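You operate a simulated robot arm through the tools that you are given. There is no shell and no other tool. Be economical: measure what you need, move in short steps, check, and stop when the job is done.

Carry out the task below with a simulated robot arm. There is one attempt and no reset: what you move stays moved.

TASK
Connect the beige hose to the wall valve and test it with a RINSE.
Fine: coupling pushed home, clamp bar locked, valve knob ON, one run, dial back to OFF.

The check looks at the end state, three seconds after you hand in, the way a careful person would. Anything else that was tipped, shoved, dropped, spilled or broken makes it a failure.

THE ROBOT
A 6-joint arm with a two-finger parallel gripper, fixed in place. Base frame: the origin is at the foot of the arm, x ahead of it, y to its left, z up; the work surface is at about z = 815. Readings come in mm, rad, newtons and seconds.
With the tool pointing down near the work surface it reaches from about 320 to 700 mm from the base axis. Its first joint turns from -2.897 to 2.897 rad. Payload 4.1 kg.
Tool frame: the origin (TCP) lies between the finger pads and is the grasp point; the fingertips stand 23 mm ahead of it; z points along the fingers, y is the line along which they close. The gripper opens to 94 mm. The fingers are 38 mm wide and 10 mm thick; the gripper's body (54 by 96 mm) begins 39 mm behind the TCP.
Orientation is that of the tool frame in the base frame, as a unit quaternion [x, y, z, w]. With the fingers straight down and closing along the base's y, the tool's x points along the base's -x, its y along +y and its z along -z.

THE INTERFACE
- The arm moves only by the tool drive_tool. Its argument "deltas" is a list of rows, each a list of 3 entries, a list of its own where there are three numbers: the turn, a rotation vector about the tool's x, y, z in rad, then the shift along the tool's x, y, z in cm, then the closure, from 0 (fully open) to 1 (shut). In form: [[[wx, wy, wz], [x, y, z], hand], ...]. A call has 1 to 12 rows; each row is the pose to reach, as a shift and turn from the pose commanded when the call began, along the tool's axes at that moment. Each row takes 0.2 s and may step no farther than 50 mm and 0.15 rad from the row before; otherwise, or with a gripper value out of range, the whole call is refused. A pose out of reach is approached as far as the arm can. The call stops where the force on the tool passes 40 N (or 10 N more than at its start, if that is more) or the arm is blocked; 0.2 s more then pass. The fingers move at their own pace (about 45 mm/s each) and stop on an object; they squeeze with about 29 N. The grip force told is the motor's: it shows also when the fingers shut on nothing. Time passes only in rows, and 0.2 s behind the last, so rows that repeat a pose let the fingers close. The reply holds the time, the measured pose of the TCP, the force on the tool along the base axes, the opening and the grip force, in the units named above and with some noise, with the torque about the TCP (base axes, N m) and any sound that the robot's microphone picked up.
- Cameras (640 x 400 px; columns grow to the right, rows downward): "scene" is fixed at [49.5, -505.8, 1518.5]; the picture's right is [0.77, -0.63, 0.00], its down [-0.20, -0.24, -0.95] and it looks along [0.60, 0.74, -0.31] (base axes); focal length 318 px, centre (320, 200). "wrist" rides on the gripper at [86, 16, -74] in the tool frame; the picture's right is [-0.18, 0.98, 0.00], its down [-0.58, -0.11, -0.81] and it looks along [-0.79, -0.15, 0.59] (tool axes); focal length 243 px, centre (320, 200). There is no depth. A picture from a camera that has moved, and an enlarged one, comes with that camera's place and axes in the base frame and with its lens. The place of the scene camera against the robot may be out by one fixed shift of up to 18 mm in any direction.
- capture(camera): a new picture of that camera. No time passes.
- slide_trunk(by): slides the trunk up (or, below 0, down) by that many mm; the arm rides with it, the base frame stays. It gives what a move gives, with no picture.
- enlarge(camera, box): a new picture of the part [left, top, right, bottom] of that camera's present view, enlarged. No time passes.
- sign_off(): hands the job in; it is judged then, once.

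Go step by step. Nothing tells you positions but the pictures and the camera data: compare them with the known pose of the tool, close in by small moves and look again before you grip or let go. The budget is 120 turns and 76 pictures, counting those below and the enlarged ones. Unless the task says otherwise, let go and move clear before handing in, and close with one line.

The tools are called after "Emit:" by a JSON object that holds its "api" and its "payload". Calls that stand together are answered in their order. drive_tool: Moves the arm, as the interface text tells. Its arguments: {"type":"object","properties":{"deltas":{"type":"array"}},"required":["deltas"]} The other tools are called the same way: slide_trunk (by) slides the trunk up or down; capture (camera) takes a picture; enlarge (camera, box) takes an enlarged picture of a part of a camera's view; sign_off () hands the job in.

At the start:

```text
clock: 0.0
tcp_pos: [340.4, 147.9, 1395.6]
tcp_rot: [0.001, 1.0, 0.0, 0.001]
force: [0.6, -0.2, -0.4]
torque: [0.02, -0.01, -0.03]
opening: 94.0
finger_force: 0.0
trunk travel left (down, up): [-525.0, 65.0]
```

scene: 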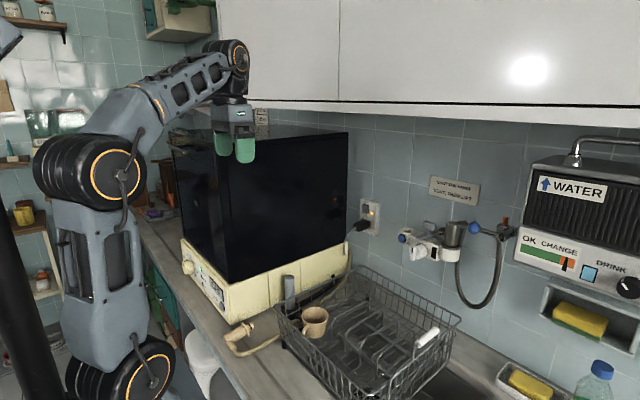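
wrist: 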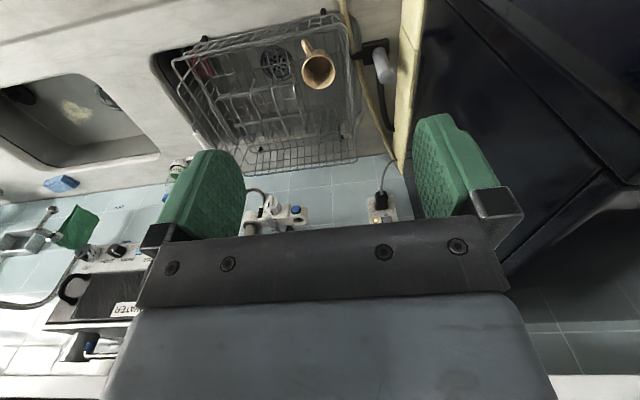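

I see a dishwasher (dark box on a beige base), a beige hose on the counter, and a wall valve with blue knobs. I'll look closer at each first.

Emit:
{"api": "enlarge", "payload": {"camera": "scene", "box": [380, 170, 540, 270]}}

Emit:
{"api": "enlarge", "payload": {"camera": "scene", "box": [170, 230, 350, 360]}}

Emit:
{"api": "enlarge", "payload": {"camera": "wrist", "box": [220, 150, 420, 275]}}

```text
4.00 times, centred on (460, 220) of scene
camera zoom: at [49.5, -505.8, 1518.5], right [0.77, -0.63, 0.0], down [-0.2, -0.24, -0.95], along [0.6, 0.74, -0.31], focal length 1272 px, centre (-240, 120)
```

zoom: 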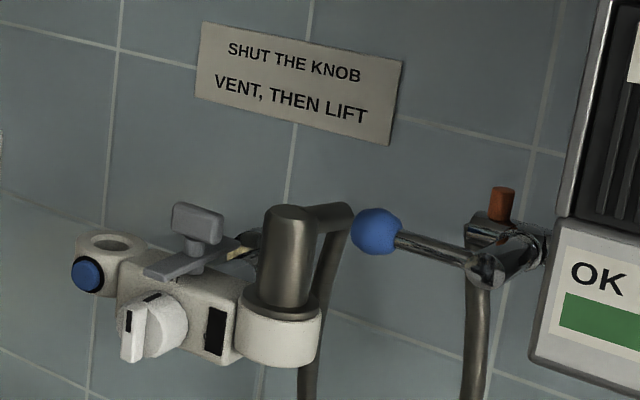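

```text
3.08 times, centred on (260, 295) of scene
camera zoom: at [49.5, -505.8, 1518.5], right [0.77, -0.63, 0.0], down [-0.2, -0.24, -0.95], along [0.6, 0.74, -0.31], focal length 978 px, centre (505, -92)
```

zoom: 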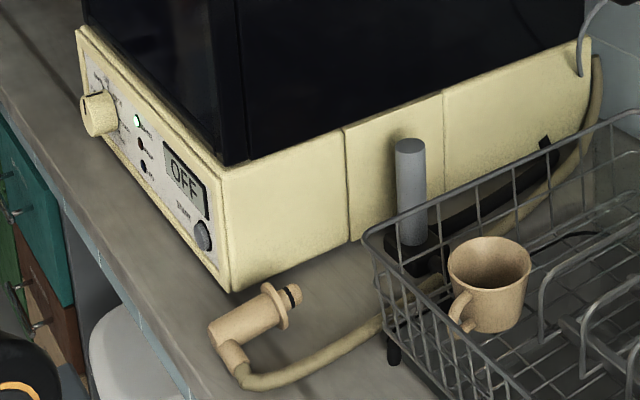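

```text
3.20 times, centred on (320, 212) of wrist
camera zoom: at [254.2, 164.6, 1469.1], right [0.18, 0.98, 0.0], down [0.58, -0.11, 0.81], along [0.79, -0.15, -0.59], focal length 776 px, centre (320, 160)
```

zoom: 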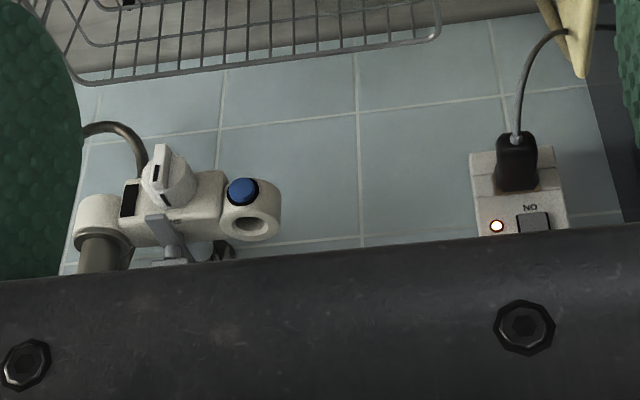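

The left port of the wall valve looks open, near (790, 3, 1130), and the beige coupling lies near (366, 275, 830) with its nose along +x. I'll lower the trunk and look at the coupling from nearby.

Emit:
{"api": "drive_tool", "payload": {"deltas": [[[0, 0, 0], [2, 4, 0], 0], [[0, 0, 0], [4, 7.5, 0], 0]]}}

Emit:
{"api": "slide_trunk", "payload": {"by": -320}}

Emit:
{"api": "capture", "payload": {"camera": "wrist"}}

Emit:
{"api": "capture", "payload": {"camera": "scene"}}

```text
clock: 0.6
tcp_pos: [299.1, 223.9, 1396.8]
tcp_rot: [0.001, 1.0, -0.001, 0.0]
force: [-0.5, 0.1, 0.1]
torque: [-0.05, 0.03, -0.02]
opening: 94.0
finger_force: 0.0
trunk travel left (down, up): [-525.0, 65.0]
```

```text
clock: 3.8
tcp_pos: [299.6, 223.5, 1077.1]
tcp_rot: [0.0, 1.0, 0.0, 0.0]
force: [0.6, 0.7, -0.3]
torque: [0.0, 0.02, 0.0]
opening: 93.9
finger_force: 0.1
trunk travel left (down, up): [-205.0, 385.0]
```

```text
70 pictures are left
camera wrist: at [213.9, 238.7, 1150.0], right [0.18, 0.98, 0.0], down [0.58, -0.11, 0.81], along [0.79, -0.15, -0.59], focal length 243 px, centre (320, 200)
```

wrist: 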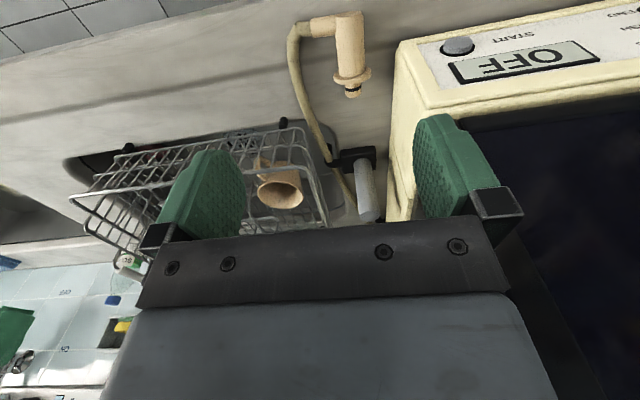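

```text
69 pictures are left
```

scene: 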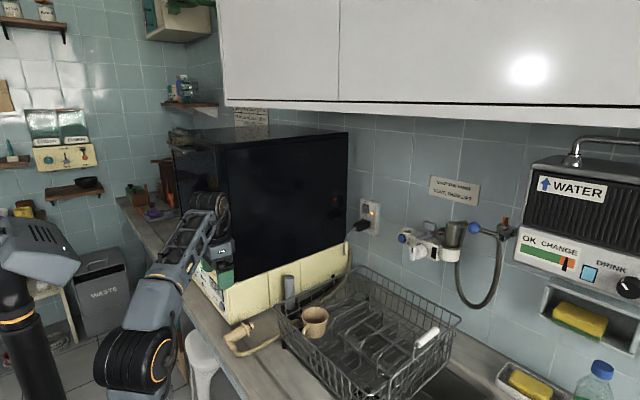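

The coupling's axis runs along +x at y≈250, with its body x≈312–376 and the elbow and hose leaving towards −y. The machine side is at y≈312, so I'll narrow the fingers and come closer.

Emit:
{"api": "drive_tool", "payload": {"deltas": [[[0, 0, 0], [-1, 1, 4], 0.35], [[0, 0, 0], [-2, 2, 8], 0.35], [[0, 0, 0], [-3, 2.65, 11.7], 0.35], [[0, 0, 0], [-3, 2.65, 11.7], 0.35]]}}

Emit:
{"api": "capture", "payload": {"camera": "wrist"}}

```text
clock: 4.8
tcp_pos: [329.5, 249.7, 958.7]
tcp_rot: [-0.001, 1.0, 0.0, 0.001]
force: [0.1, 0.6, 0.5]
torque: [0.0, 0.02, -0.01]
opening: 61.2
finger_force: 0.2
trunk travel left (down, up): [-205.0, 385.0]
```

```text
68 pictures are left
camera wrist: at [244.1, 265.2, 1032.7], right [0.18, 0.98, 0.0], down [0.58, -0.11, 0.81], along [0.79, -0.15, -0.59], focal length 243 px, centre (320, 200)
```

wrist: 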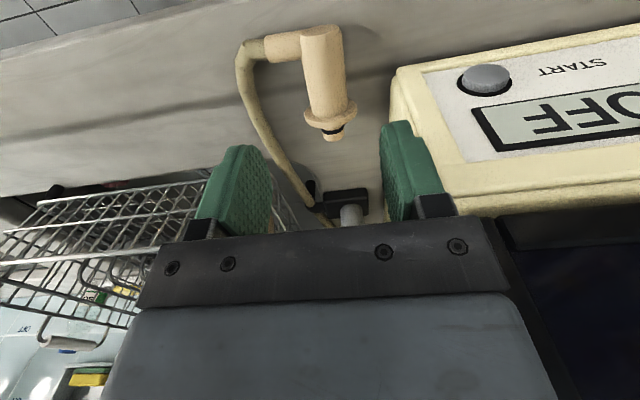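

Body centre is near (353, 250), axis z≈832. I'm descending over it to TCP z≈843, which keeps the fingertips 4–5 mm off the counter.

Emit:
{"api": "drive_tool", "payload": {"deltas": [[[0, 0, 0], [-2.35, 0, 3], 0.35], [[0, 0, 0], [-2.35, 0, 7], 0.35], [[0, 0, 0], [-2.35, 0, 10], 0.35], [[0, 0, 0], [-2.35, 0, 11.5], 0.35], [[0, 0, 0], [-2.35, 0, 11.5], 0.35]]}}

Emit:
{"api": "capture", "payload": {"camera": "wrist"}}

Emit:
{"api": "enlarge", "payload": {"camera": "scene", "box": [190, 260, 310, 370]}}

```text
clock: 6.0
tcp_pos: [354.2, 249.5, 843.8]
tcp_rot: [0.0, 1.0, 0.001, 0.001]
force: [-0.4, -0.1, 0.6]
torque: [-0.01, 0.01, 0.05]
opening: 60.9
finger_force: 0.2
trunk travel left (down, up): [-205.0, 385.0]
```

```text
67 pictures are left
camera wrist: at [267.6, 265.5, 916.9], right [0.18, 0.98, 0.0], down [0.58, -0.11, 0.81], along [0.79, -0.15, -0.59], focal length 243 px, centre (320, 200)
```

wrist: 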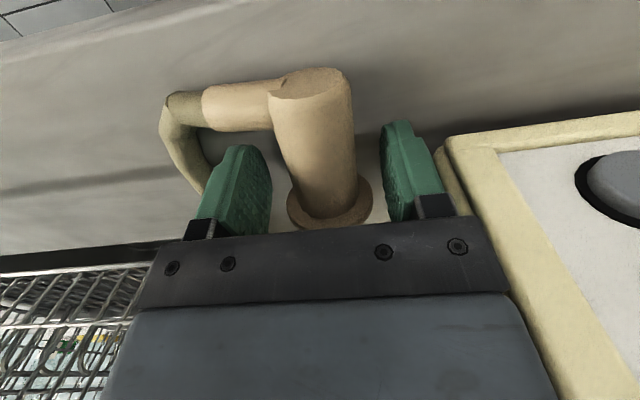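

```text
3.64 times, centred on (250, 315) of scene
camera zoom: at [49.5, -505.8, 1518.5], right [0.77, -0.63, 0.0], down [-0.2, -0.24, -0.95], along [0.6, 0.74, -0.31], focal length 1156 px, centre (574, -218)
```

zoom: 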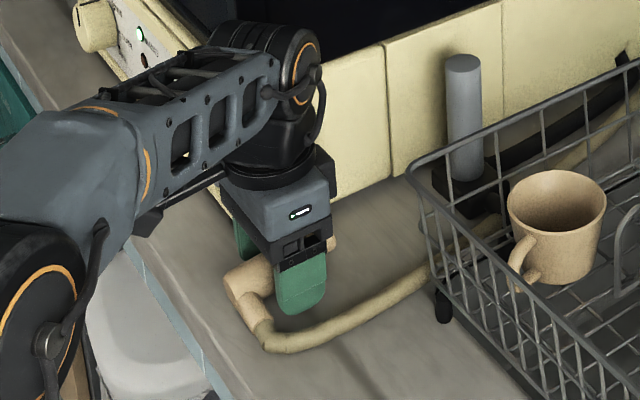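

The fingers straddle the body between elbow and flange, so I'm closing.

Emit:
{"api": "drive_tool", "payload": {"deltas": [[[0, 0, 0], [0, 0, 0], 1], [[0, 0, 0], [0, 0, 0], 1], [[0, 0, 0], [0, 0, 0], 1], [[0, 0, 0], [0, 0, 0], 1]]}}

Emit:
{"api": "drive_tool", "payload": {"deltas": [[[0, 0, 0], [0, 0, -3], 1], [[0, 0, 0], [0, 0, -6], 1], [[0, 0, 0], [0, 0, -6], 1]]}}

Emit:
{"api": "capture", "payload": {"camera": "wrist"}}

Emit:
{"api": "enlarge", "payload": {"camera": "scene", "box": [190, 230, 310, 340]}}

```text
clock: 7.0
tcp_pos: [354.2, 249.4, 843.2]
tcp_rot: [0.001, 1.0, 0.0, 0.0]
force: [-0.1, 0.4, -0.3]
torque: [0.02, -0.02, 0.01]
opening: 46.1
finger_force: 29.2
trunk travel left (down, up): [-205.0, 385.0]
```

```text
clock: 7.8
tcp_pos: [352.5, 249.6, 904.8]
tcp_rot: [0.0, 1.0, 0.0, -0.001]
force: [0.3, 0.5, 0.5]
torque: [-0.03, 0.0, 0.02]
opening: 0.0
finger_force: 28.6
trunk travel left (down, up): [-205.0, 385.0]
```

```text
65 pictures are left
camera wrist: at [266.4, 266.1, 977.6], right [0.18, 0.98, 0.0], down [0.58, -0.11, 0.81], along [0.79, -0.15, -0.59], focal length 243 px, centre (320, 200)
```

wrist: 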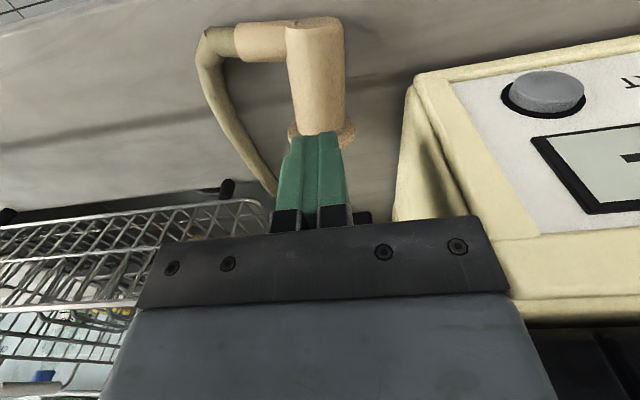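

```text
3.64 times, centred on (250, 285) of scene
camera zoom: at [49.5, -505.8, 1518.5], right [0.77, -0.63, 0.0], down [-0.2, -0.24, -0.95], along [0.6, 0.74, -0.31], focal length 1156 px, centre (574, -109)
```

zoom: 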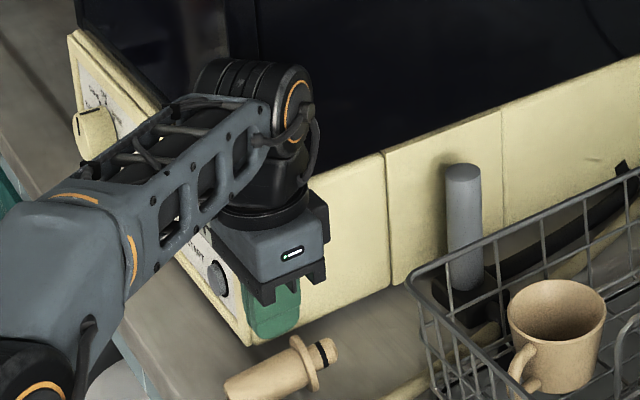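

The grip closed at 46 mm, which is the flange edge, and slipped off. The flange sits at x≈375 and the elbow ends at x≈322, so I'll re-grip centred at x≈346.

Emit:
{"api": "drive_tool", "payload": {"deltas": [[[0, 0, 0], [0.65, 0, 0], 0.35], [[0, 0, 0], [0.65, 0, 0], 0.35], [[0, 0, 0], [0.65, 0, 0], 0.35], [[0, 0, 0], [0.65, 0, 0], 0.35], [[0, 0, 0], [0.65, 0, 3], 0.35], [[0, 0, 0], [0.65, 0, 6.2], 0.35], [[0, 0, 0], [0.65, 0, 6.2], 0.35], [[0, 0, 0], [0.65, 0, 6.2], 1], [[0, 0, 0], [0.65, 0, 6.2], 1], [[0, 0, 0], [0.65, 0, 6.2], 1], [[0, 0, 0], [0.65, 0, 6.2], 1]]}}

Emit:
{"api": "capture", "payload": {"camera": "wrist"}}

```text
clock: 10.2
tcp_pos: [346.6, 250.5, 842.9]
tcp_rot: [0.0, 1.0, 0.0, 0.0]
force: [-0.8, -0.3, -0.4]
torque: [-0.03, 0.04, 0.03]
opening: 31.6
finger_force: 28.7
trunk travel left (down, up): [-205.0, 385.0]
```

```text
63 pictures are left
camera wrist: at [260.1, 266.0, 916.0], right [0.18, 0.98, 0.0], down [0.58, -0.11, 0.81], along [0.79, -0.15, -0.59], focal length 243 px, centre (320, 200)
```

wrist: 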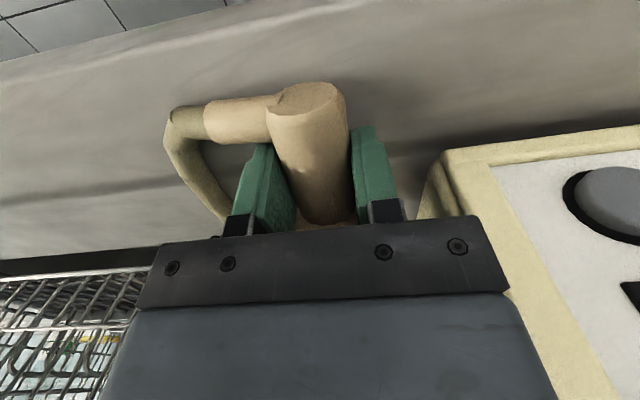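

The grip reads 31.6 mm, the body diameter, with the fingers between elbow and flange. I'm lifting with the trunk and checking the hold.

Emit:
{"api": "drive_tool", "payload": {"deltas": [[[0, 0, 0], [0, 0, -3], 1], [[0, 0, 0], [0, 0, -6], 1], [[0, 0, 0], [0, -1, -9], 1], [[0, 0, 0], [0, -3, -12], 1], [[0, 0, 0], [0, -6, -15], 1]]}}

Emit:
{"api": "slide_trunk", "payload": {"by": 150}}

Emit:
{"api": "capture", "payload": {"camera": "scene"}}

```text
clock: 11.4
tcp_pos: [346.5, 188.6, 993.5]
tcp_rot: [-0.001, 1.0, 0.0, 0.0]
force: [0.6, 0.5, -1.7]
torque: [-0.01, 0.01, -0.01]
opening: 31.7
finger_force: 29.2
trunk travel left (down, up): [-205.0, 385.0]
```

```text
clock: 13.1
tcp_pos: [347.5, 188.4, 1142.5]
tcp_rot: [0.0, 1.0, 0.0, 0.0]
force: [-0.6, 0.3, -0.9]
torque: [0.01, 0.01, 0.01]
opening: 31.4
finger_force: 29.2
trunk travel left (down, up): [-355.0, 235.0]
```

```text
62 pictures are left
```

scene: 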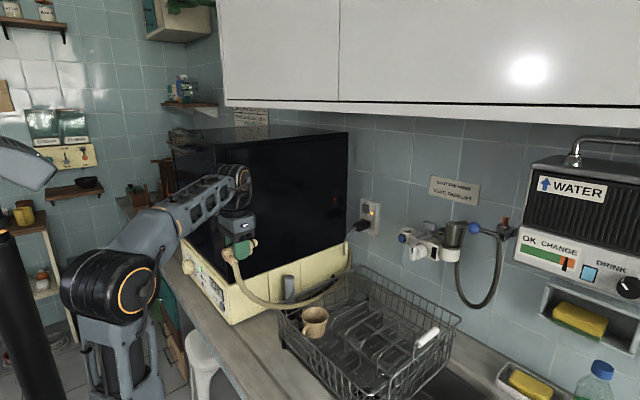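

The coupling is held and the hose follows. Now I'll move away from the machine and pitch the tool up to horizontal.

Emit:
{"api": "drive_tool", "payload": {"deltas": [[[0, -0.1428, 0], [-1.6, -0.7, -0.5], 1], [[0, -0.2856, 0], [-3.2, -1.4, -1], 1], [[0, -0.4284, 0], [-4.8, -2.1, -1.5], 1], [[0, -0.5712, 0], [-6.4, -2.8, -2], 1], [[0, -0.714, 0], [-8, -3.5, -2.5], 1], [[0, -0.8568, 0], [-9.6, -4.2, -3], 1], [[0, -0.9996, 0], [-11.2, -4.9, -3.5], 1], [[0, -1.1424, 0], [-12.8, -5.6, -4], 1], [[0, -1.2852, 0], [-14.4, -6.3, -4.5], 1], [[0, -1.428, 0], [-16, -7, -5], 1], [[0, -1.5708, 0], [-17.2, -7.8, -5.8], 1], [[0, -1.5708, 0], [-17.2, -7.8, -5.8], 1]]}}

Emit:
{"api": "capture", "payload": {"camera": "scene"}}

```text
clock: 15.7
tcp_pos: [517.8, 111.3, 1199.2]
tcp_rot: [0.0, 0.707, 0.0, 0.707]
force: [-1.1, -0.1, -1.9]
torque: [0.03, -0.04, 0.01]
opening: 31.3
finger_force: 29.0
trunk travel left (down, up): [-355.0, 235.0]
```

```text
61 pictures are left
```

scene: 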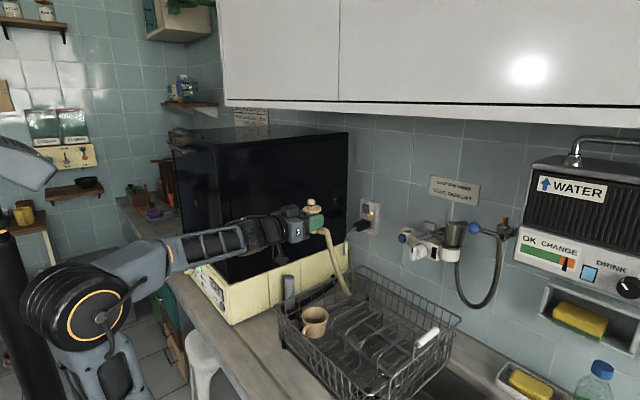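

The tool is horizontal with the nose up. I'll roll 180° about the tool axis to put the nose down, in two calls.

Emit:
{"api": "drive_tool", "payload": {"deltas": [[[0, 0, 0.145], [0, -0.5, 0], 1], [[0, 0, 0.29], [0, -1, 0], 1], [[0, 0, 0.435], [0, -1.5, 0], 1], [[0, 0, 0.58], [0, -2, 0], 1], [[0, 0, 0.725], [0, -2.5, 0], 1], [[0, 0, 0.87], [0, -3, 0], 1], [[0, 0, 1.015], [0, -3.5, 0], 1], [[0, 0, 1.16], [0, -4, 0], 1], [[0, 0, 1.305], [0, -4.5, 0], 1], [[0, 0, 1.45], [0, -5, 0], 1], [[0, 0, 1.5708], [0, -5.5, 0], 1]]}}

Emit:
{"api": "drive_tool", "payload": {"deltas": [[[0, 0, 0.145], [0, 0, 0], 1], [[0, 0, 0.29], [0, 0, 0], 1], [[0, 0, 0.435], [0, 0, 0], 1], [[0, 0, 0.58], [0, 0, 0], 1], [[0, 0, 0.725], [0, 0, 0], 1], [[0, 0, 0.87], [0, 0, 0], 1], [[0, 0, 1.015], [0, 0, 0], 1], [[0, 0, 1.16], [0, 0, 0], 1], [[0, 0, 1.305], [0, 0, 0], 1], [[0, 0, 1.45], [0, 0, 0], 1], [[0, 0, 1.5708], [0, 0, 0], 1], [[0, 0, 1.5708], [0, 0, 0], 1]]}}

Emit:
{"api": "capture", "payload": {"camera": "scene"}}

Emit:
{"api": "capture", "payload": {"camera": "wrist"}}

```text
clock: 18.1
tcp_pos: [509.9, 45.9, 1260.5]
tcp_rot: [0.507, 0.51, 0.492, 0.491]
force: [0.2, 0.1, -0.9]
torque: [0.01, 0.02, -0.01]
opening: 31.5
finger_force: 29.2
out of reach, approached as far as the arm can: row 6, 7, 8, 9, 10, 11
trunk travel left (down, up): [-355.0, 235.0]
```

```text
clock: 20.7
tcp_pos: [510.2, 45.2, 1259.5]
tcp_rot: [0.707, -0.001, 0.707, 0.001]
force: [0.1, 0.1, -0.8]
torque: [0.02, 0.01, 0.01]
opening: 31.4
finger_force: 28.7
out of reach, approached as far as the arm can: row 1, 2, 3, 4, 5, 6, 7, 8, 9, 10
trunk travel left (down, up): [-355.0, 235.0]
```

```text
60 pictures are left
```

scene: 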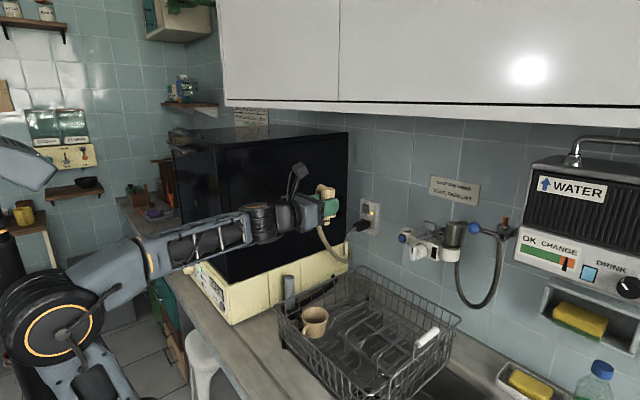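

```text
59 pictures are left
camera wrist: at [436.0, 28.7, 1345.6], right [0.0, -0.98, -0.18], down [-0.81, 0.11, -0.58], along [0.59, 0.15, -0.79], focal length 243 px, centre (320, 200)
```

wrist: 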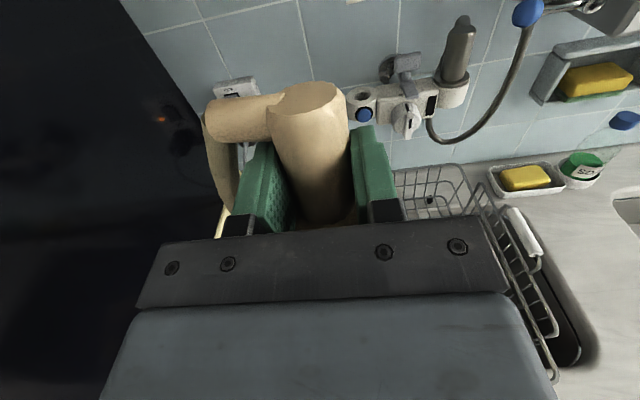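

The nose is now down and the elbow points to +y, as wanted. I'll zoom in on the valve from here.

Emit:
{"api": "enlarge", "payload": {"camera": "wrist", "box": [330, 0, 540, 150]}}

Emit:
{"api": "enlarge", "payload": {"camera": "scene", "box": [390, 210, 490, 275]}}

```text
2.67 times, centred on (435, 75) of wrist
camera zoom: at [436.0, 28.7, 1345.6], right [0.0, -0.98, -0.18], down [-0.81, 0.11, -0.58], along [0.59, 0.15, -0.79], focal length 647 px, centre (13, 533)
```

zoom: 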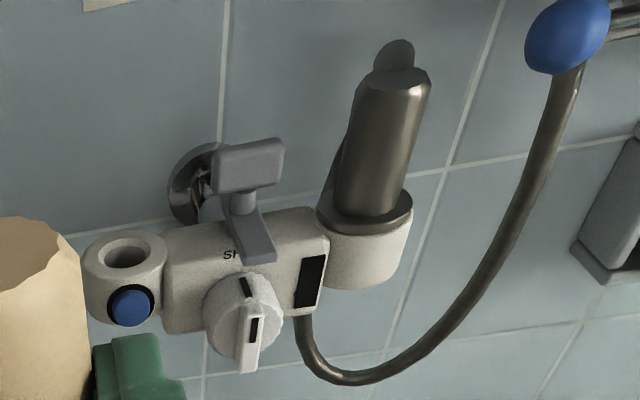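

```text
6.15 times, centred on (440, 242) of scene
camera zoom: at [49.5, -505.8, 1518.5], right [0.77, -0.63, 0.0], down [-0.2, -0.24, -0.95], along [0.6, 0.74, -0.31], focal length 1957 px, centre (-418, -62)
```

zoom: 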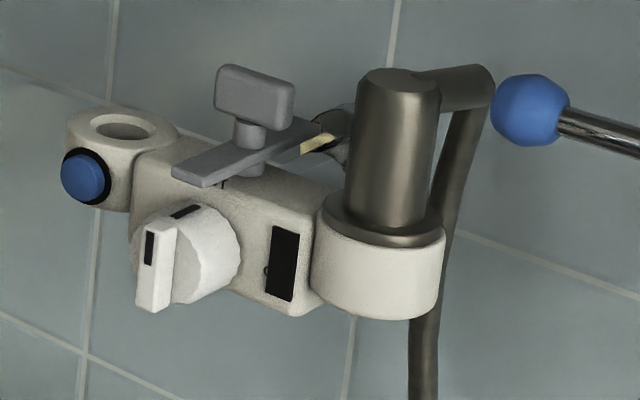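

The free left port has the vent button, the clamp bar is in the middle, and the right cup holds a grey coupling, most likely the water filter's. I'll move closer, short of the valve, to read the markings.

Emit:
{"api": "drive_tool", "payload": {"deltas": [[[0, 0, 0], [-0.5, 0, 3], 1], [[0, 0, 0], [-1, 0, 6], 1], [[0, 0, 0], [-2, 0, 9], 1], [[0, 0, 0], [-3, -1, 12], 1], [[0, 0, 0], [-3, -2, 12.5], 1]]}}

Emit:
{"api": "capture", "payload": {"camera": "wrist"}}

Emit:
{"api": "enlarge", "payload": {"camera": "wrist", "box": [320, 50, 520, 175]}}

```text
clock: 21.9
tcp_pos: [635.6, 63.5, 1230.5]
tcp_rot: [0.707, -0.001, 0.708, 0.0]
force: [-0.1, 0.6, -1.3]
torque: [0.03, -0.01, 0.01]
opening: 31.4
finger_force: 29.4
trunk travel left (down, up): [-355.0, 235.0]
```

```text
56 pictures are left
camera wrist: at [561.0, 48.0, 1315.2], right [0.0, -0.98, -0.18], down [-0.81, 0.11, -0.58], along [0.59, 0.15, -0.79], focal length 243 px, centre (320, 200)
```

wrist: 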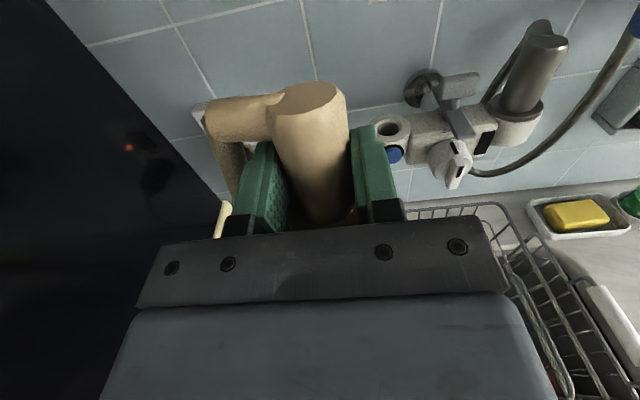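

```text
3.20 times, centred on (420, 112) of wrist
camera zoom: at [561.0, 48.0, 1315.2], right [0.0, -0.98, -0.18], down [-0.81, 0.11, -0.58], along [0.59, 0.15, -0.79], focal length 776 px, centre (0, 480)
```

zoom: 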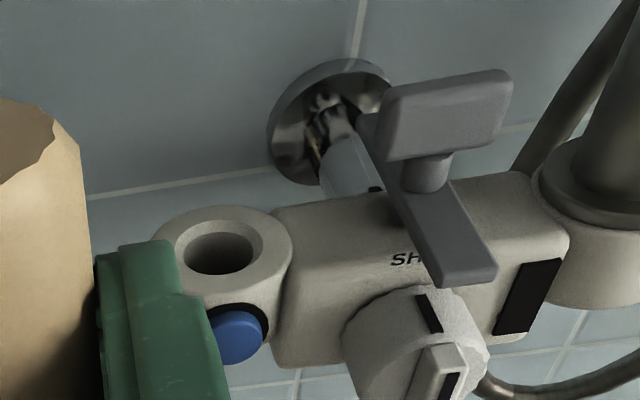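

The port top is triangulated to about (795, 4, 1125), and the coupling was tilted about 0.1 rad while lying. I'll pitch to correct that, yaw about 0.3 rad so the gripper body clears the clamp bar, and stop short for a look.

Emit:
{"api": "drive_tool", "payload": {"deltas": [[[-0.1, 0.035, -0.005], [0, 1.3, 2.5], 1], [[-0.2, 0.07, -0.01], [0, 2.6, 5], 1], [[-0.3, 0.106, -0.016], [-0.5, 3.95, 8], 1], [[-0.3, 0.106, -0.016], [-0.5, 3.95, 9.4], 1], [[-0.3, 0.106, -0.016], [-0.5, 3.95, 9.4], 1]]}}

Emit:
{"api": "capture", "payload": {"camera": "wrist"}}

Emit:
{"api": "enlarge", "payload": {"camera": "scene", "box": [340, 170, 500, 270]}}

```text
clock: 23.1
tcp_pos: [728.4, 24.4, 1225.0]
tcp_rot: [0.661, -0.101, 0.735, 0.112]
force: [0.5, 0.2, -1.0]
torque: [0.01, 0.01, -0.04]
opening: 31.4
finger_force: 29.3
trunk travel left (down, up): [-355.0, 235.0]
```

```text
54 pictures are left
camera wrist: at [644.1, 33.5, 1301.7], right [-0.27, -0.94, -0.18], down [-0.67, 0.32, -0.66], along [0.69, -0.06, -0.72], focal length 243 px, centre (320, 200)
```

wrist: 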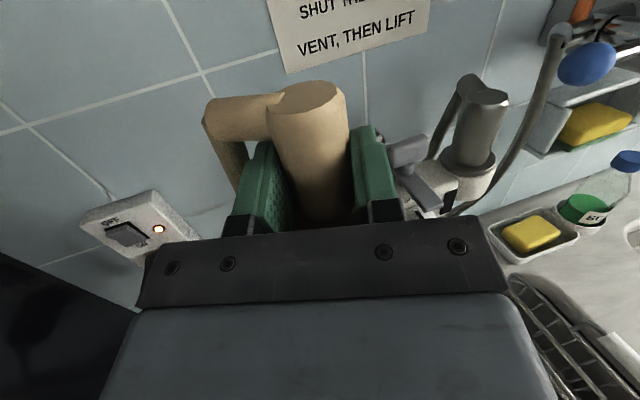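

```text
4.00 times, centred on (420, 220) of scene
camera zoom: at [49.5, -505.8, 1518.5], right [0.77, -0.63, 0.0], down [-0.2, -0.24, -0.95], along [0.6, 0.74, -0.31], focal length 1272 px, centre (-80, 120)
```

zoom: 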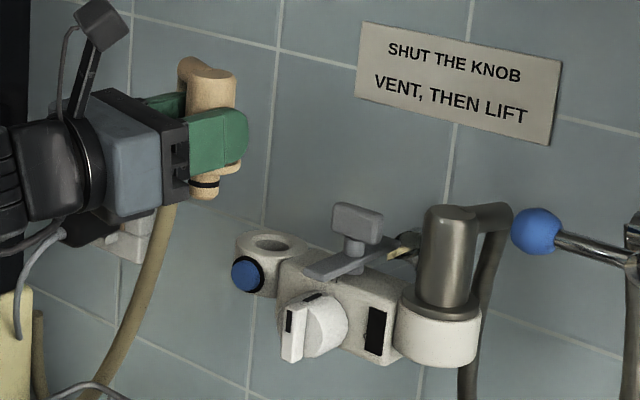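

The coupling looks vertical, with its nose tip about 54 mm below the TCP. I'm moving to hover over the port and will compare there.

Emit:
{"api": "drive_tool", "payload": {"deltas": [[[0, 0, 0], [0, 0, 2], 1], [[0, 0, 0], [-0.8, 0.04, 4], 1], [[0, 0, 0], [-1.63, 0.08, 5.85], 1], [[0, 0, 0], [-1.63, 0.08, 5.85], 1]]}}

Emit:
{"api": "enlarge", "payload": {"camera": "scene", "box": [370, 180, 466, 240]}}

Emit:
{"api": "capture", "payload": {"camera": "wrist"}}

```text
clock: 24.1
tcp_pos: [785.7, 6.4, 1214.1]
tcp_rot: [0.661, -0.1, 0.735, 0.111]
force: [0.2, -0.2, -1.1]
torque: [0.0, 0.0, -0.01]
opening: 31.4
finger_force: 29.0
trunk travel left (down, up): [-355.0, 235.0]
```

```text
6.67 times, centred on (418, 210) of scene
camera zoom: at [49.5, -505.8, 1518.5], right [0.77, -0.63, 0.0], down [-0.2, -0.24, -0.95], along [0.6, 0.74, -0.31], focal length 2120 px, centre (-333, 133)
```

zoom: 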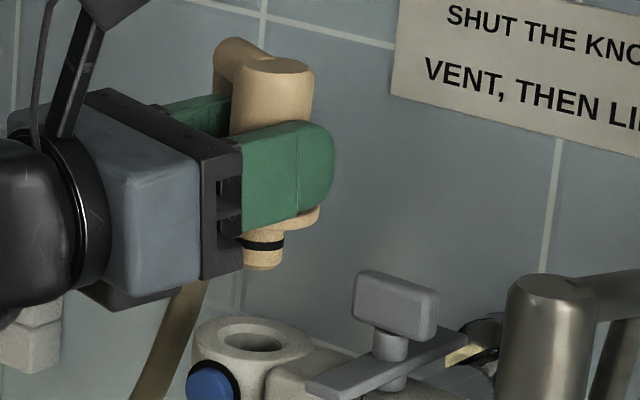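

```text
51 pictures are left
camera wrist: at [701.8, 14.5, 1291.5], right [-0.27, -0.94, -0.18], down [-0.67, 0.32, -0.66], along [0.69, -0.06, -0.73], focal length 243 px, centre (320, 200)
```

wrist: 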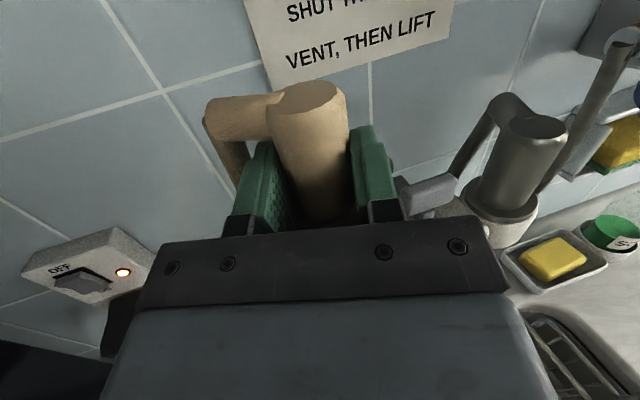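

The nose lines up laterally with the hole in the scene view, but depth is uncertain. I'll back off sideways for one wrist view of the port with a better baseline.

Emit:
{"api": "drive_tool", "payload": {"deltas": [[[0, 0, 0], [0.3, -2, -3], 1], [[0, 0, 0], [0.7, -5, -6.8], 1], [[0, 0, 0], [0.7, -5, -6.8], 1]]}}

Emit:
{"api": "enlarge", "payload": {"camera": "wrist", "box": [350, 110, 510, 210]}}

```text
clock: 24.9
tcp_pos: [734.5, 73.4, 1214.8]
tcp_rot: [0.661, -0.1, 0.735, 0.111]
force: [-0.4, 0.2, -0.5]
torque: [0.02, -0.01, -0.05]
opening: 31.5
finger_force: 29.3
trunk travel left (down, up): [-355.0, 235.0]
```

```text
4.00 times, centred on (430, 160) of wrist
camera zoom: at [650.8, 82.7, 1291.2], right [-0.27, -0.94, -0.18], down [-0.67, 0.32, -0.66], along [0.69, -0.06, -0.72], focal length 970 px, centre (-120, 360)
```

zoom: 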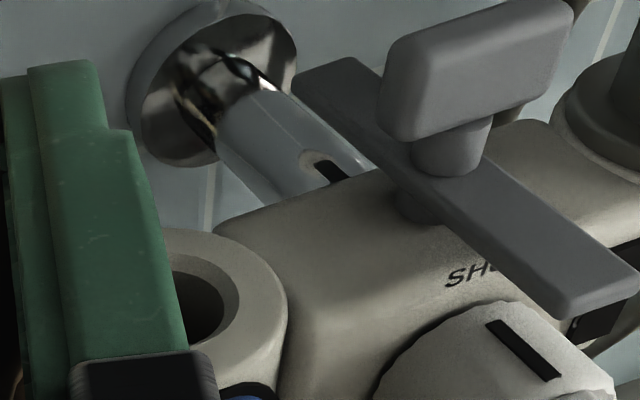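

The finger half hides the hole, so I'm backing off a bit more for a clean view.

Emit:
{"api": "drive_tool", "payload": {"deltas": [[[0, 0, 0], [0.16, -1.6, -1.55], 1], [[0, 0, 0], [0.16, -1.6, -1.55], 1]]}}

Emit:
{"api": "enlarge", "payload": {"camera": "wrist", "box": [350, 110, 510, 210]}}

```text
clock: 25.5
tcp_pos: [725.1, 93.4, 1214.6]
tcp_rot: [0.661, -0.1, 0.735, 0.111]
force: [-0.7, 1.6, -0.7]
torque: [-0.01, -0.02, 0.03]
opening: 31.5
finger_force: 29.0
trunk travel left (down, up): [-355.0, 235.0]
```

```text
4.00 times, centred on (430, 160) of wrist
camera zoom: at [640.3, 102.5, 1291.4], right [-0.27, -0.94, -0.18], down [-0.67, 0.32, -0.66], along [0.69, -0.06, -0.72], focal length 970 px, centre (-120, 360)
```

zoom: 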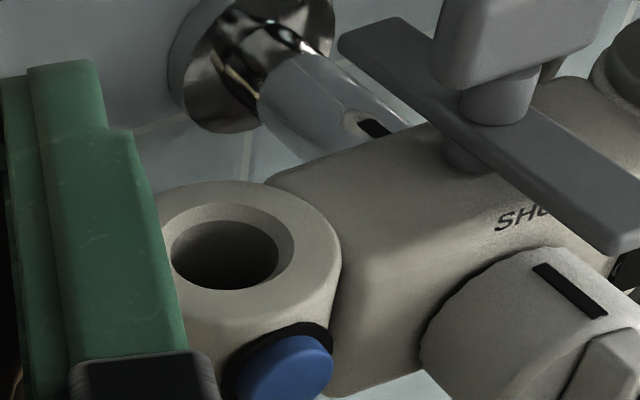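

The port top is now well fixed at (793, 2.4, 1127), with a hole of about 26 mm and a chamfer. I'm moving over it, nose about 20 mm above.

Emit:
{"api": "drive_tool", "payload": {"deltas": [[[0, 0, 0], [0, 2.2, 2.7], 1], [[0, 0, 0], [-0.5, 4.5, 5.5], 1], [[0, 0, 0], [-0.88, 6.67, 8.3], 1], [[0, 0, 0], [-2.33, 6.67, 8.18], 1], [[0, 0, 0], [-2.33, 6.67, 8.18], 1]]}}

Emit:
{"api": "enlarge", "payload": {"camera": "scene", "box": [370, 190, 450, 240]}}

```text
clock: 26.7
tcp_pos: [784.6, 4.4, 1200.6]
tcp_rot: [0.661, -0.101, 0.735, 0.112]
force: [0.1, 0.1, -1.0]
torque: [0.0, 0.02, -0.04]
opening: 31.4
finger_force: 28.6
trunk travel left (down, up): [-355.0, 235.0]
```

```text
8.00 times, centred on (410, 215) of scene
camera zoom: at [49.5, -505.8, 1518.5], right [0.77, -0.63, 0.0], down [-0.2, -0.24, -0.95], along [0.6, 0.74, -0.31], focal length 2544 px, centre (-400, 80)
```

zoom: 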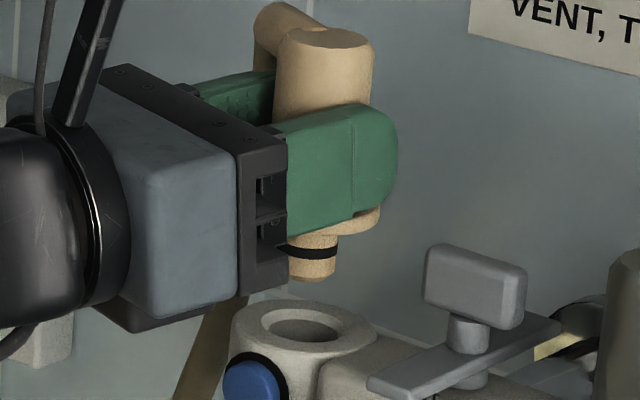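

The nose sits about 1.5 mm to the image right of the hole axis. I'll correct that and descend gently into the mouth.

Emit:
{"api": "drive_tool", "payload": {"deltas": [[[0, 0, 0], [-0.8, -0.055, -0.21], 1], [[0, 0, 0], [-1.6, -0.055, -0.3], 1], [[0, 0, 0], [-2.1, -0.055, -0.37], 1], [[0, 0, 0], [-2.6, -0.055, -0.42], 1]]}}

Emit:
{"api": "enlarge", "payload": {"camera": "scene", "box": [370, 190, 450, 240]}}

```text
clock: 27.7
tcp_pos: [783.4, 6.4, 1174.2]
tcp_rot: [0.66, -0.099, 0.736, 0.111]
force: [3.2, 0.0, 2.7]
torque: [0.01, -0.1, 0.02]
opening: 31.4
finger_force: 28.7
trunk travel left (down, up): [-355.0, 235.0]
```

```text
8.00 times, centred on (410, 215) of scene
camera zoom: at [49.5, -505.8, 1518.5], right [0.77, -0.63, 0.0], down [-0.2, -0.24, -0.95], along [0.6, 0.74, -0.31], focal length 2544 px, centre (-400, 80)
```

zoom: 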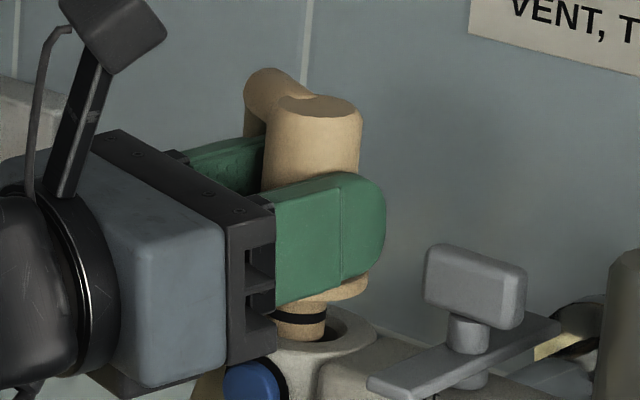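

The nose is in the mouth, with slight contact on the near side (+3 N in x). I'll nudge 2 mm to +x and go on down.

Emit:
{"api": "drive_tool", "payload": {"deltas": [[[0, 0, 0], [0, 0, 0.2], 1], [[0, 0, 0], [-0.26, -0.01, 0.17], 1], [[0, 0, 0], [-0.52, -0.01, 0.15], 1], [[0, 0, 0], [-0.52, -0.01, 0.15], 1]]}}

```text
clock: 28.7
tcp_pos: [786.3, 4.3, 1172.8]
tcp_rot: [0.659, -0.101, 0.737, 0.112]
force: [11.8, -1.5, 18.3]
torque: [0.01, -0.48, 0.0]
opening: 31.7
finger_force: 29.2
trunk travel left (down, up): [-355.0, 235.0]
```

Contact still pushes towards +x, as from the near chamfer. I'll raise slightly and shift 3 mm more to +x.

Emit:
{"api": "drive_tool", "payload": {"deltas": [[[0, 0, 0], [0.3, 0, 0.05], 1], [[0, 0, 0], [0.28, -0.09, 0.3], 1], [[0, 0, 0], [0.28, -0.09, 0.3], 1]]}}

Emit:
{"api": "enlarge", "payload": {"camera": "scene", "box": [370, 190, 450, 240]}}

```text
clock: 29.5
tcp_pos: [789.3, 6.3, 1171.0]
tcp_rot: [0.662, -0.1, 0.734, 0.111]
force: [-1.2, -0.7, -0.8]
torque: [-0.08, 0.01, -0.02]
opening: 31.5
finger_force: 29.4
trunk travel left (down, up): [-355.0, 235.0]
```

```text
8.00 times, centred on (410, 215) of scene
camera zoom: at [49.5, -505.8, 1518.5], right [0.77, -0.63, 0.0], down [-0.2, -0.24, -0.95], along [0.6, 0.74, -0.31], focal length 2544 px, centre (-400, 80)
```

zoom: 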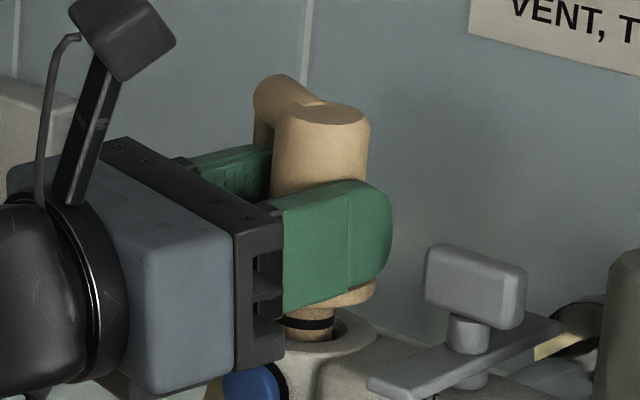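

Now it moves freely in the mouth. I'm descending further in small steps.

Emit:
{"api": "drive_tool", "payload": {"deltas": [[[0, 0, 0], [-0.25, 0, -0.03], 1], [[0, 0, 0], [-0.5, 0, -0.05], 1], [[0, 0, 0], [-0.5, 0, -0.05], 1]]}}

```text
clock: 30.3
tcp_pos: [787.8, 6.4, 1166.1]
tcp_rot: [0.661, -0.099, 0.736, 0.111]
force: [-1.3, -0.9, -0.1]
torque: [0.0, 0.03, -0.04]
opening: 31.4
finger_force: 29.2
trunk travel left (down, up): [-355.0, 235.0]
```

No resistance, so I'm continuing.

Emit:
{"api": "drive_tool", "payload": {"deltas": [[[0, 0, 0], [-0.3, 0, -0.03], 1], [[0, 0, 0], [-0.6, 0, -0.06], 1], [[0, 0, 0], [-0.9, 0, -0.09], 1], [[0, 0, 0], [-0.9, 0, -0.09], 1]]}}

Emit:
{"api": "enlarge", "payload": {"camera": "scene", "box": [370, 190, 450, 240]}}

```text
clock: 31.3
tcp_pos: [788.3, 7.1, 1157.7]
tcp_rot: [0.66, -0.1, 0.736, 0.111]
force: [-2.0, -0.9, -0.5]
torque: [-0.02, 0.05, -0.02]
opening: 31.3
finger_force: 29.1
trunk travel left (down, up): [-355.0, 235.0]
```

```text
8.00 times, centred on (410, 215) of scene
camera zoom: at [49.5, -505.8, 1518.5], right [0.77, -0.63, 0.0], down [-0.2, -0.24, -0.95], along [0.6, 0.74, -0.31], focal length 2544 px, centre (-400, 80)
```

zoom: 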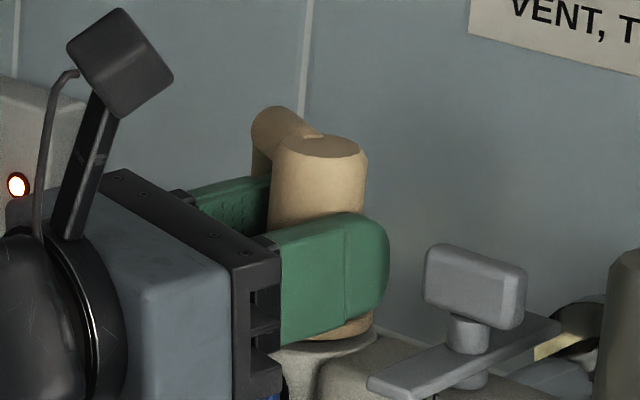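

The flange is just above the ring. I'll push the last millimetres and watch the force.

Emit:
{"api": "drive_tool", "payload": {"deltas": [[[0, 0, 0], [-0.2, 0, -0.02], 1], [[0, 0, 0], [-0.4, 0, -0.04], 1], [[0, 0, 0], [-0.6, 0, -0.06], 1], [[0, 0, 0], [-0.8, 0, -0.08], 1], [[0, 0, 0], [-1.0, 0, -0.1], 1], [[0, 0, 0], [-1.0, 0, -0.1], 1]]}}

Emit:
{"api": "enlarge", "payload": {"camera": "scene", "box": [370, 190, 450, 240]}}

```text
clock: 32.7
tcp_pos: [787.2, 6.4, 1153.7]
tcp_rot: [0.657, -0.1, 0.739, 0.11]
force: [9.4, 0.7, 28.2]
torque: [-0.15, -0.18, 0.07]
opening: 31.7
finger_force: 28.7
trunk travel left (down, up): [-355.0, 235.0]
```

```text
8.00 times, centred on (410, 215) of scene
camera zoom: at [49.5, -505.8, 1518.5], right [0.77, -0.63, 0.0], down [-0.2, -0.24, -0.95], along [0.6, 0.74, -0.31], focal length 2544 px, centre (-400, 80)
```

zoom: 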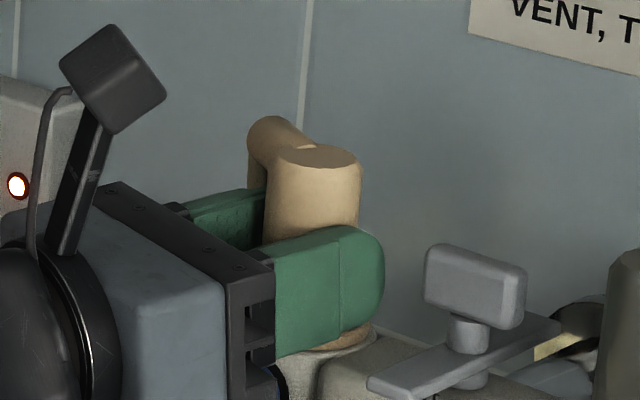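

Emit:
{"api": "enlarge", "payload": {"camera": "scene", "box": [396, 218, 428, 242]}}

```text
16.00 times, centred on (412, 230) of scene
camera zoom: at [49.5, -505.8, 1518.5], right [0.77, -0.63, 0.0], down [-0.2, -0.24, -0.95], along [0.6, 0.74, -0.31], focal length 5088 px, centre (-1152, -280)
```

zoom: 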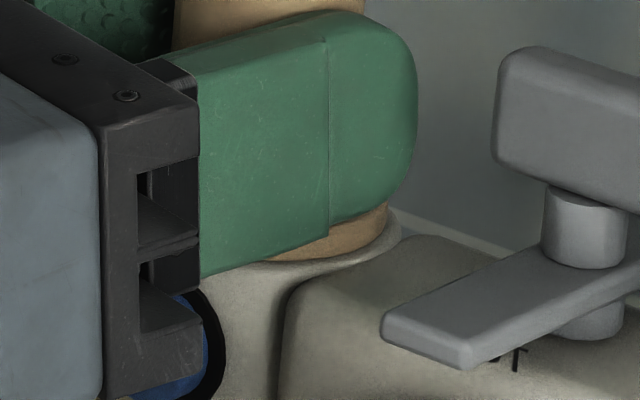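

The flange looks close to seated. I'll push a little more to see whether it's solid.

Emit:
{"api": "drive_tool", "payload": {"deltas": [[[0, 0, 0], [-0.15, 0, 0], 1], [[0, 0, 0], [-0.3, 0, 0], 1], [[0, 0, 0], [-0.3, 0, 0], 1]]}}

Emit:
{"api": "enlarge", "payload": {"camera": "scene", "box": [396, 218, 428, 242]}}

```text
clock: 33.5
tcp_pos: [786.3, 5.7, 1153.0]
tcp_rot: [0.655, -0.101, 0.741, 0.11]
force: [12.5, 1.7, 37.4]
torque: [-0.14, 0.08, 0.05]
opening: 31.5
finger_force: 28.5
trunk travel left (down, up): [-355.0, 235.0]
```

```text
16.00 times, centred on (412, 230) of scene
camera zoom: at [49.5, -505.8, 1518.5], right [0.77, -0.63, 0.0], down [-0.2, -0.24, -0.95], along [0.6, 0.74, -0.31], focal length 5088 px, centre (-1152, -280)
```

zoom: 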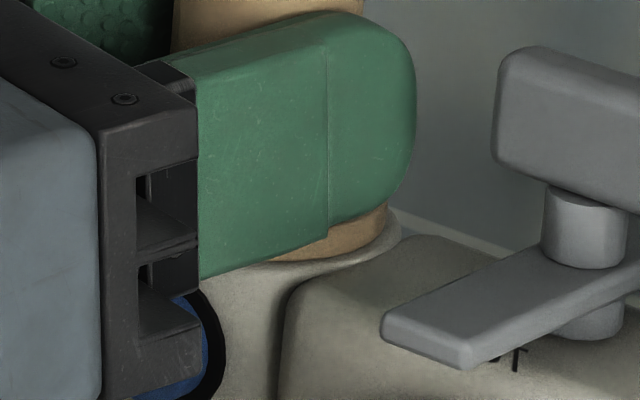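

It's solid at 37 N with under 1 mm of movement, so it's seated. I'll relax the push, open modestly and back straight out.

Emit:
{"api": "drive_tool", "payload": {"deltas": [[[0, 0, 0], [0.5, 0, 0], 1], [[0, 0, 0], [0.9, 0, 0], 1], [[0, 0, 0], [0.9, 0, 0], 0.5], [[0, 0, 0], [0.9, 0, 0], 0.5], [[0, 0, 0], [0.9, 0, 0], 0.5]]}}

Emit:
{"api": "drive_tool", "payload": {"deltas": [[[0, 0, 0], [0, 0, -3], 0.5], [[0, 0, 0], [0, 0, -6], 0.5], [[0, 0, 0], [0, 0, -10], 0.5], [[0, 0, 0], [2, -1, -13], 0.5], [[0, 0, 0], [2, -1, -13], 0.5]]}}

Emit:
{"api": "enlarge", "payload": {"camera": "scene", "box": [390, 195, 470, 255]}}

Emit:
{"api": "capture", "payload": {"camera": "wrist"}}

```text
clock: 34.7
tcp_pos: [788.2, 5.3, 1153.4]
tcp_rot: [0.662, -0.101, 0.735, 0.112]
force: [-1.5, 0.4, 4.6]
torque: [-0.1, 0.07, 0.0]
opening: 46.8
finger_force: 0.0
trunk travel left (down, up): [-355.0, 235.0]
```

```text
clock: 35.9
tcp_pos: [665.1, 56.6, 1160.5]
tcp_rot: [0.662, -0.101, 0.735, 0.112]
force: [0.0, 0.9, 0.8]
torque: [-0.02, 0.02, 0.0]
opening: 47.2
finger_force: 0.1
trunk travel left (down, up): [-355.0, 235.0]
```

```text
6.67 times, centred on (430, 225) of scene
camera zoom: at [49.5, -505.8, 1518.5], right [0.77, -0.63, 0.0], down [-0.2, -0.24, -0.95], along [0.6, 0.74, -0.31], focal length 2120 px, centre (-413, 33)
```

zoom: 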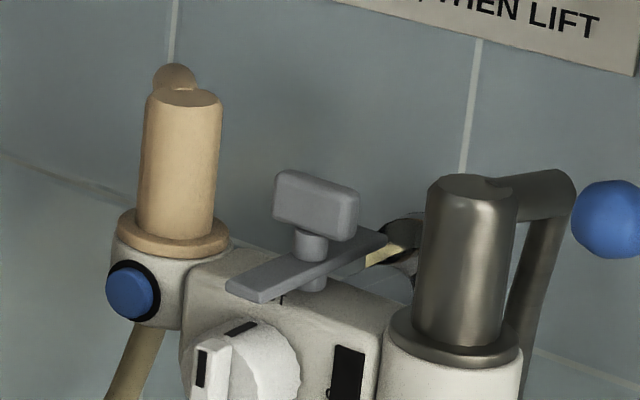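

```text
40 pictures are left
camera wrist: at [581.0, 65.0, 1237.3], right [-0.27, -0.94, -0.18], down [-0.67, 0.32, -0.66], along [0.69, -0.06, -0.72], focal length 243 px, centre (320, 200)
```

wrist: 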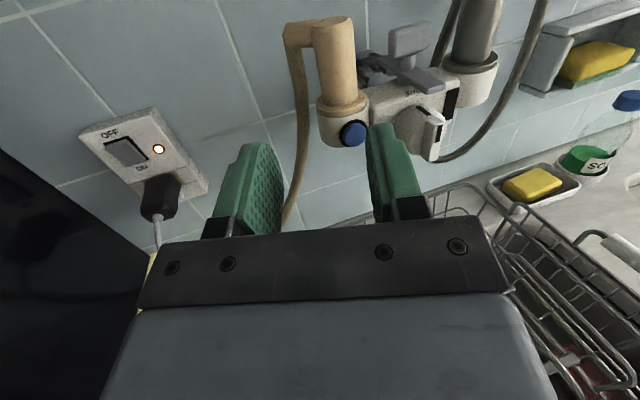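

The coupling is seated squarely with its flange on the ring. Next is the clamp bar, so I'll look closer at it and the knob.

Emit:
{"api": "enlarge", "payload": {"camera": "wrist", "box": [310, 10, 502, 130]}}

```text
3.33 times, centred on (406, 70) of wrist
camera zoom: at [581.0, 65.0, 1237.3], right [-0.27, -0.94, -0.18], down [-0.67, 0.32, -0.66], along [0.69, -0.06, -0.72], focal length 809 px, centre (33, 633)
```

zoom: 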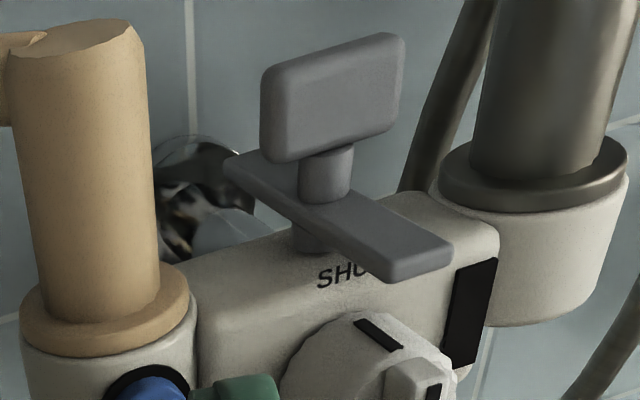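

The clamp bar lies front–back, pivoting near (795, −62) at about z 1140, and the knob mark points to SHUT. I'll shut the fingers, level the yaw, pitch slightly down and stage in front of the bar.

Emit:
{"api": "drive_tool", "payload": {"deltas": [[[0.1, -0.119, -0.007], [0.14, 3, 1.8], 1], [[0.2, -0.237, -0.014], [0.28, 6, 3.6], 1], [[0.302, -0.356, -0.0215], [0.43, 8.9, 5.45], 1], [[0.302, -0.356, -0.0215], [0.43, 8.9, 5.45], 1], [[0.302, -0.356, -0.0215], [0.43, 8.9, 5.45], 1]]}}

Emit:
{"api": "capture", "payload": {"camera": "wrist"}}

Emit:
{"api": "enlarge", "payload": {"camera": "scene", "box": [370, 190, 482, 260]}}

```text
refused: row 1 steps farther than a row can; nothing moved
```

```text
38 pictures are left
camera wrist: at [581.0, 65.0, 1237.3], right [-0.27, -0.94, -0.18], down [-0.67, 0.32, -0.66], along [0.69, -0.06, -0.72], focal length 243 px, centre (320, 200)
```

wrist: 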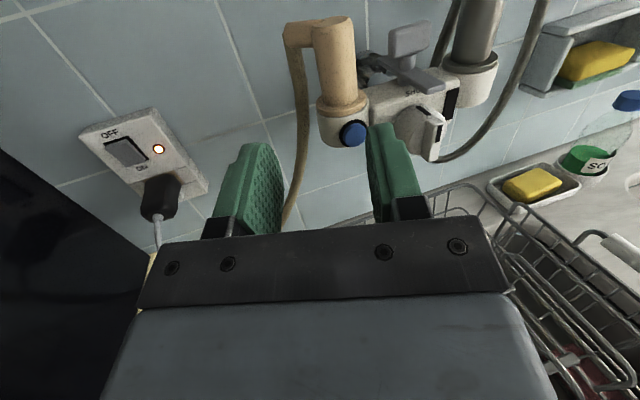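

```text
5.71 times, centred on (426, 225) of scene
camera zoom: at [49.5, -505.8, 1518.5], right [0.77, -0.63, 0.0], down [-0.2, -0.24, -0.95], along [0.6, 0.74, -0.31], focal length 1817 px, centre (-286, 57)
```

zoom: 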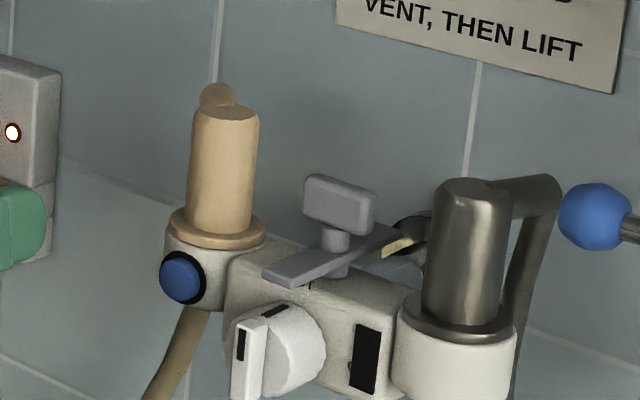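

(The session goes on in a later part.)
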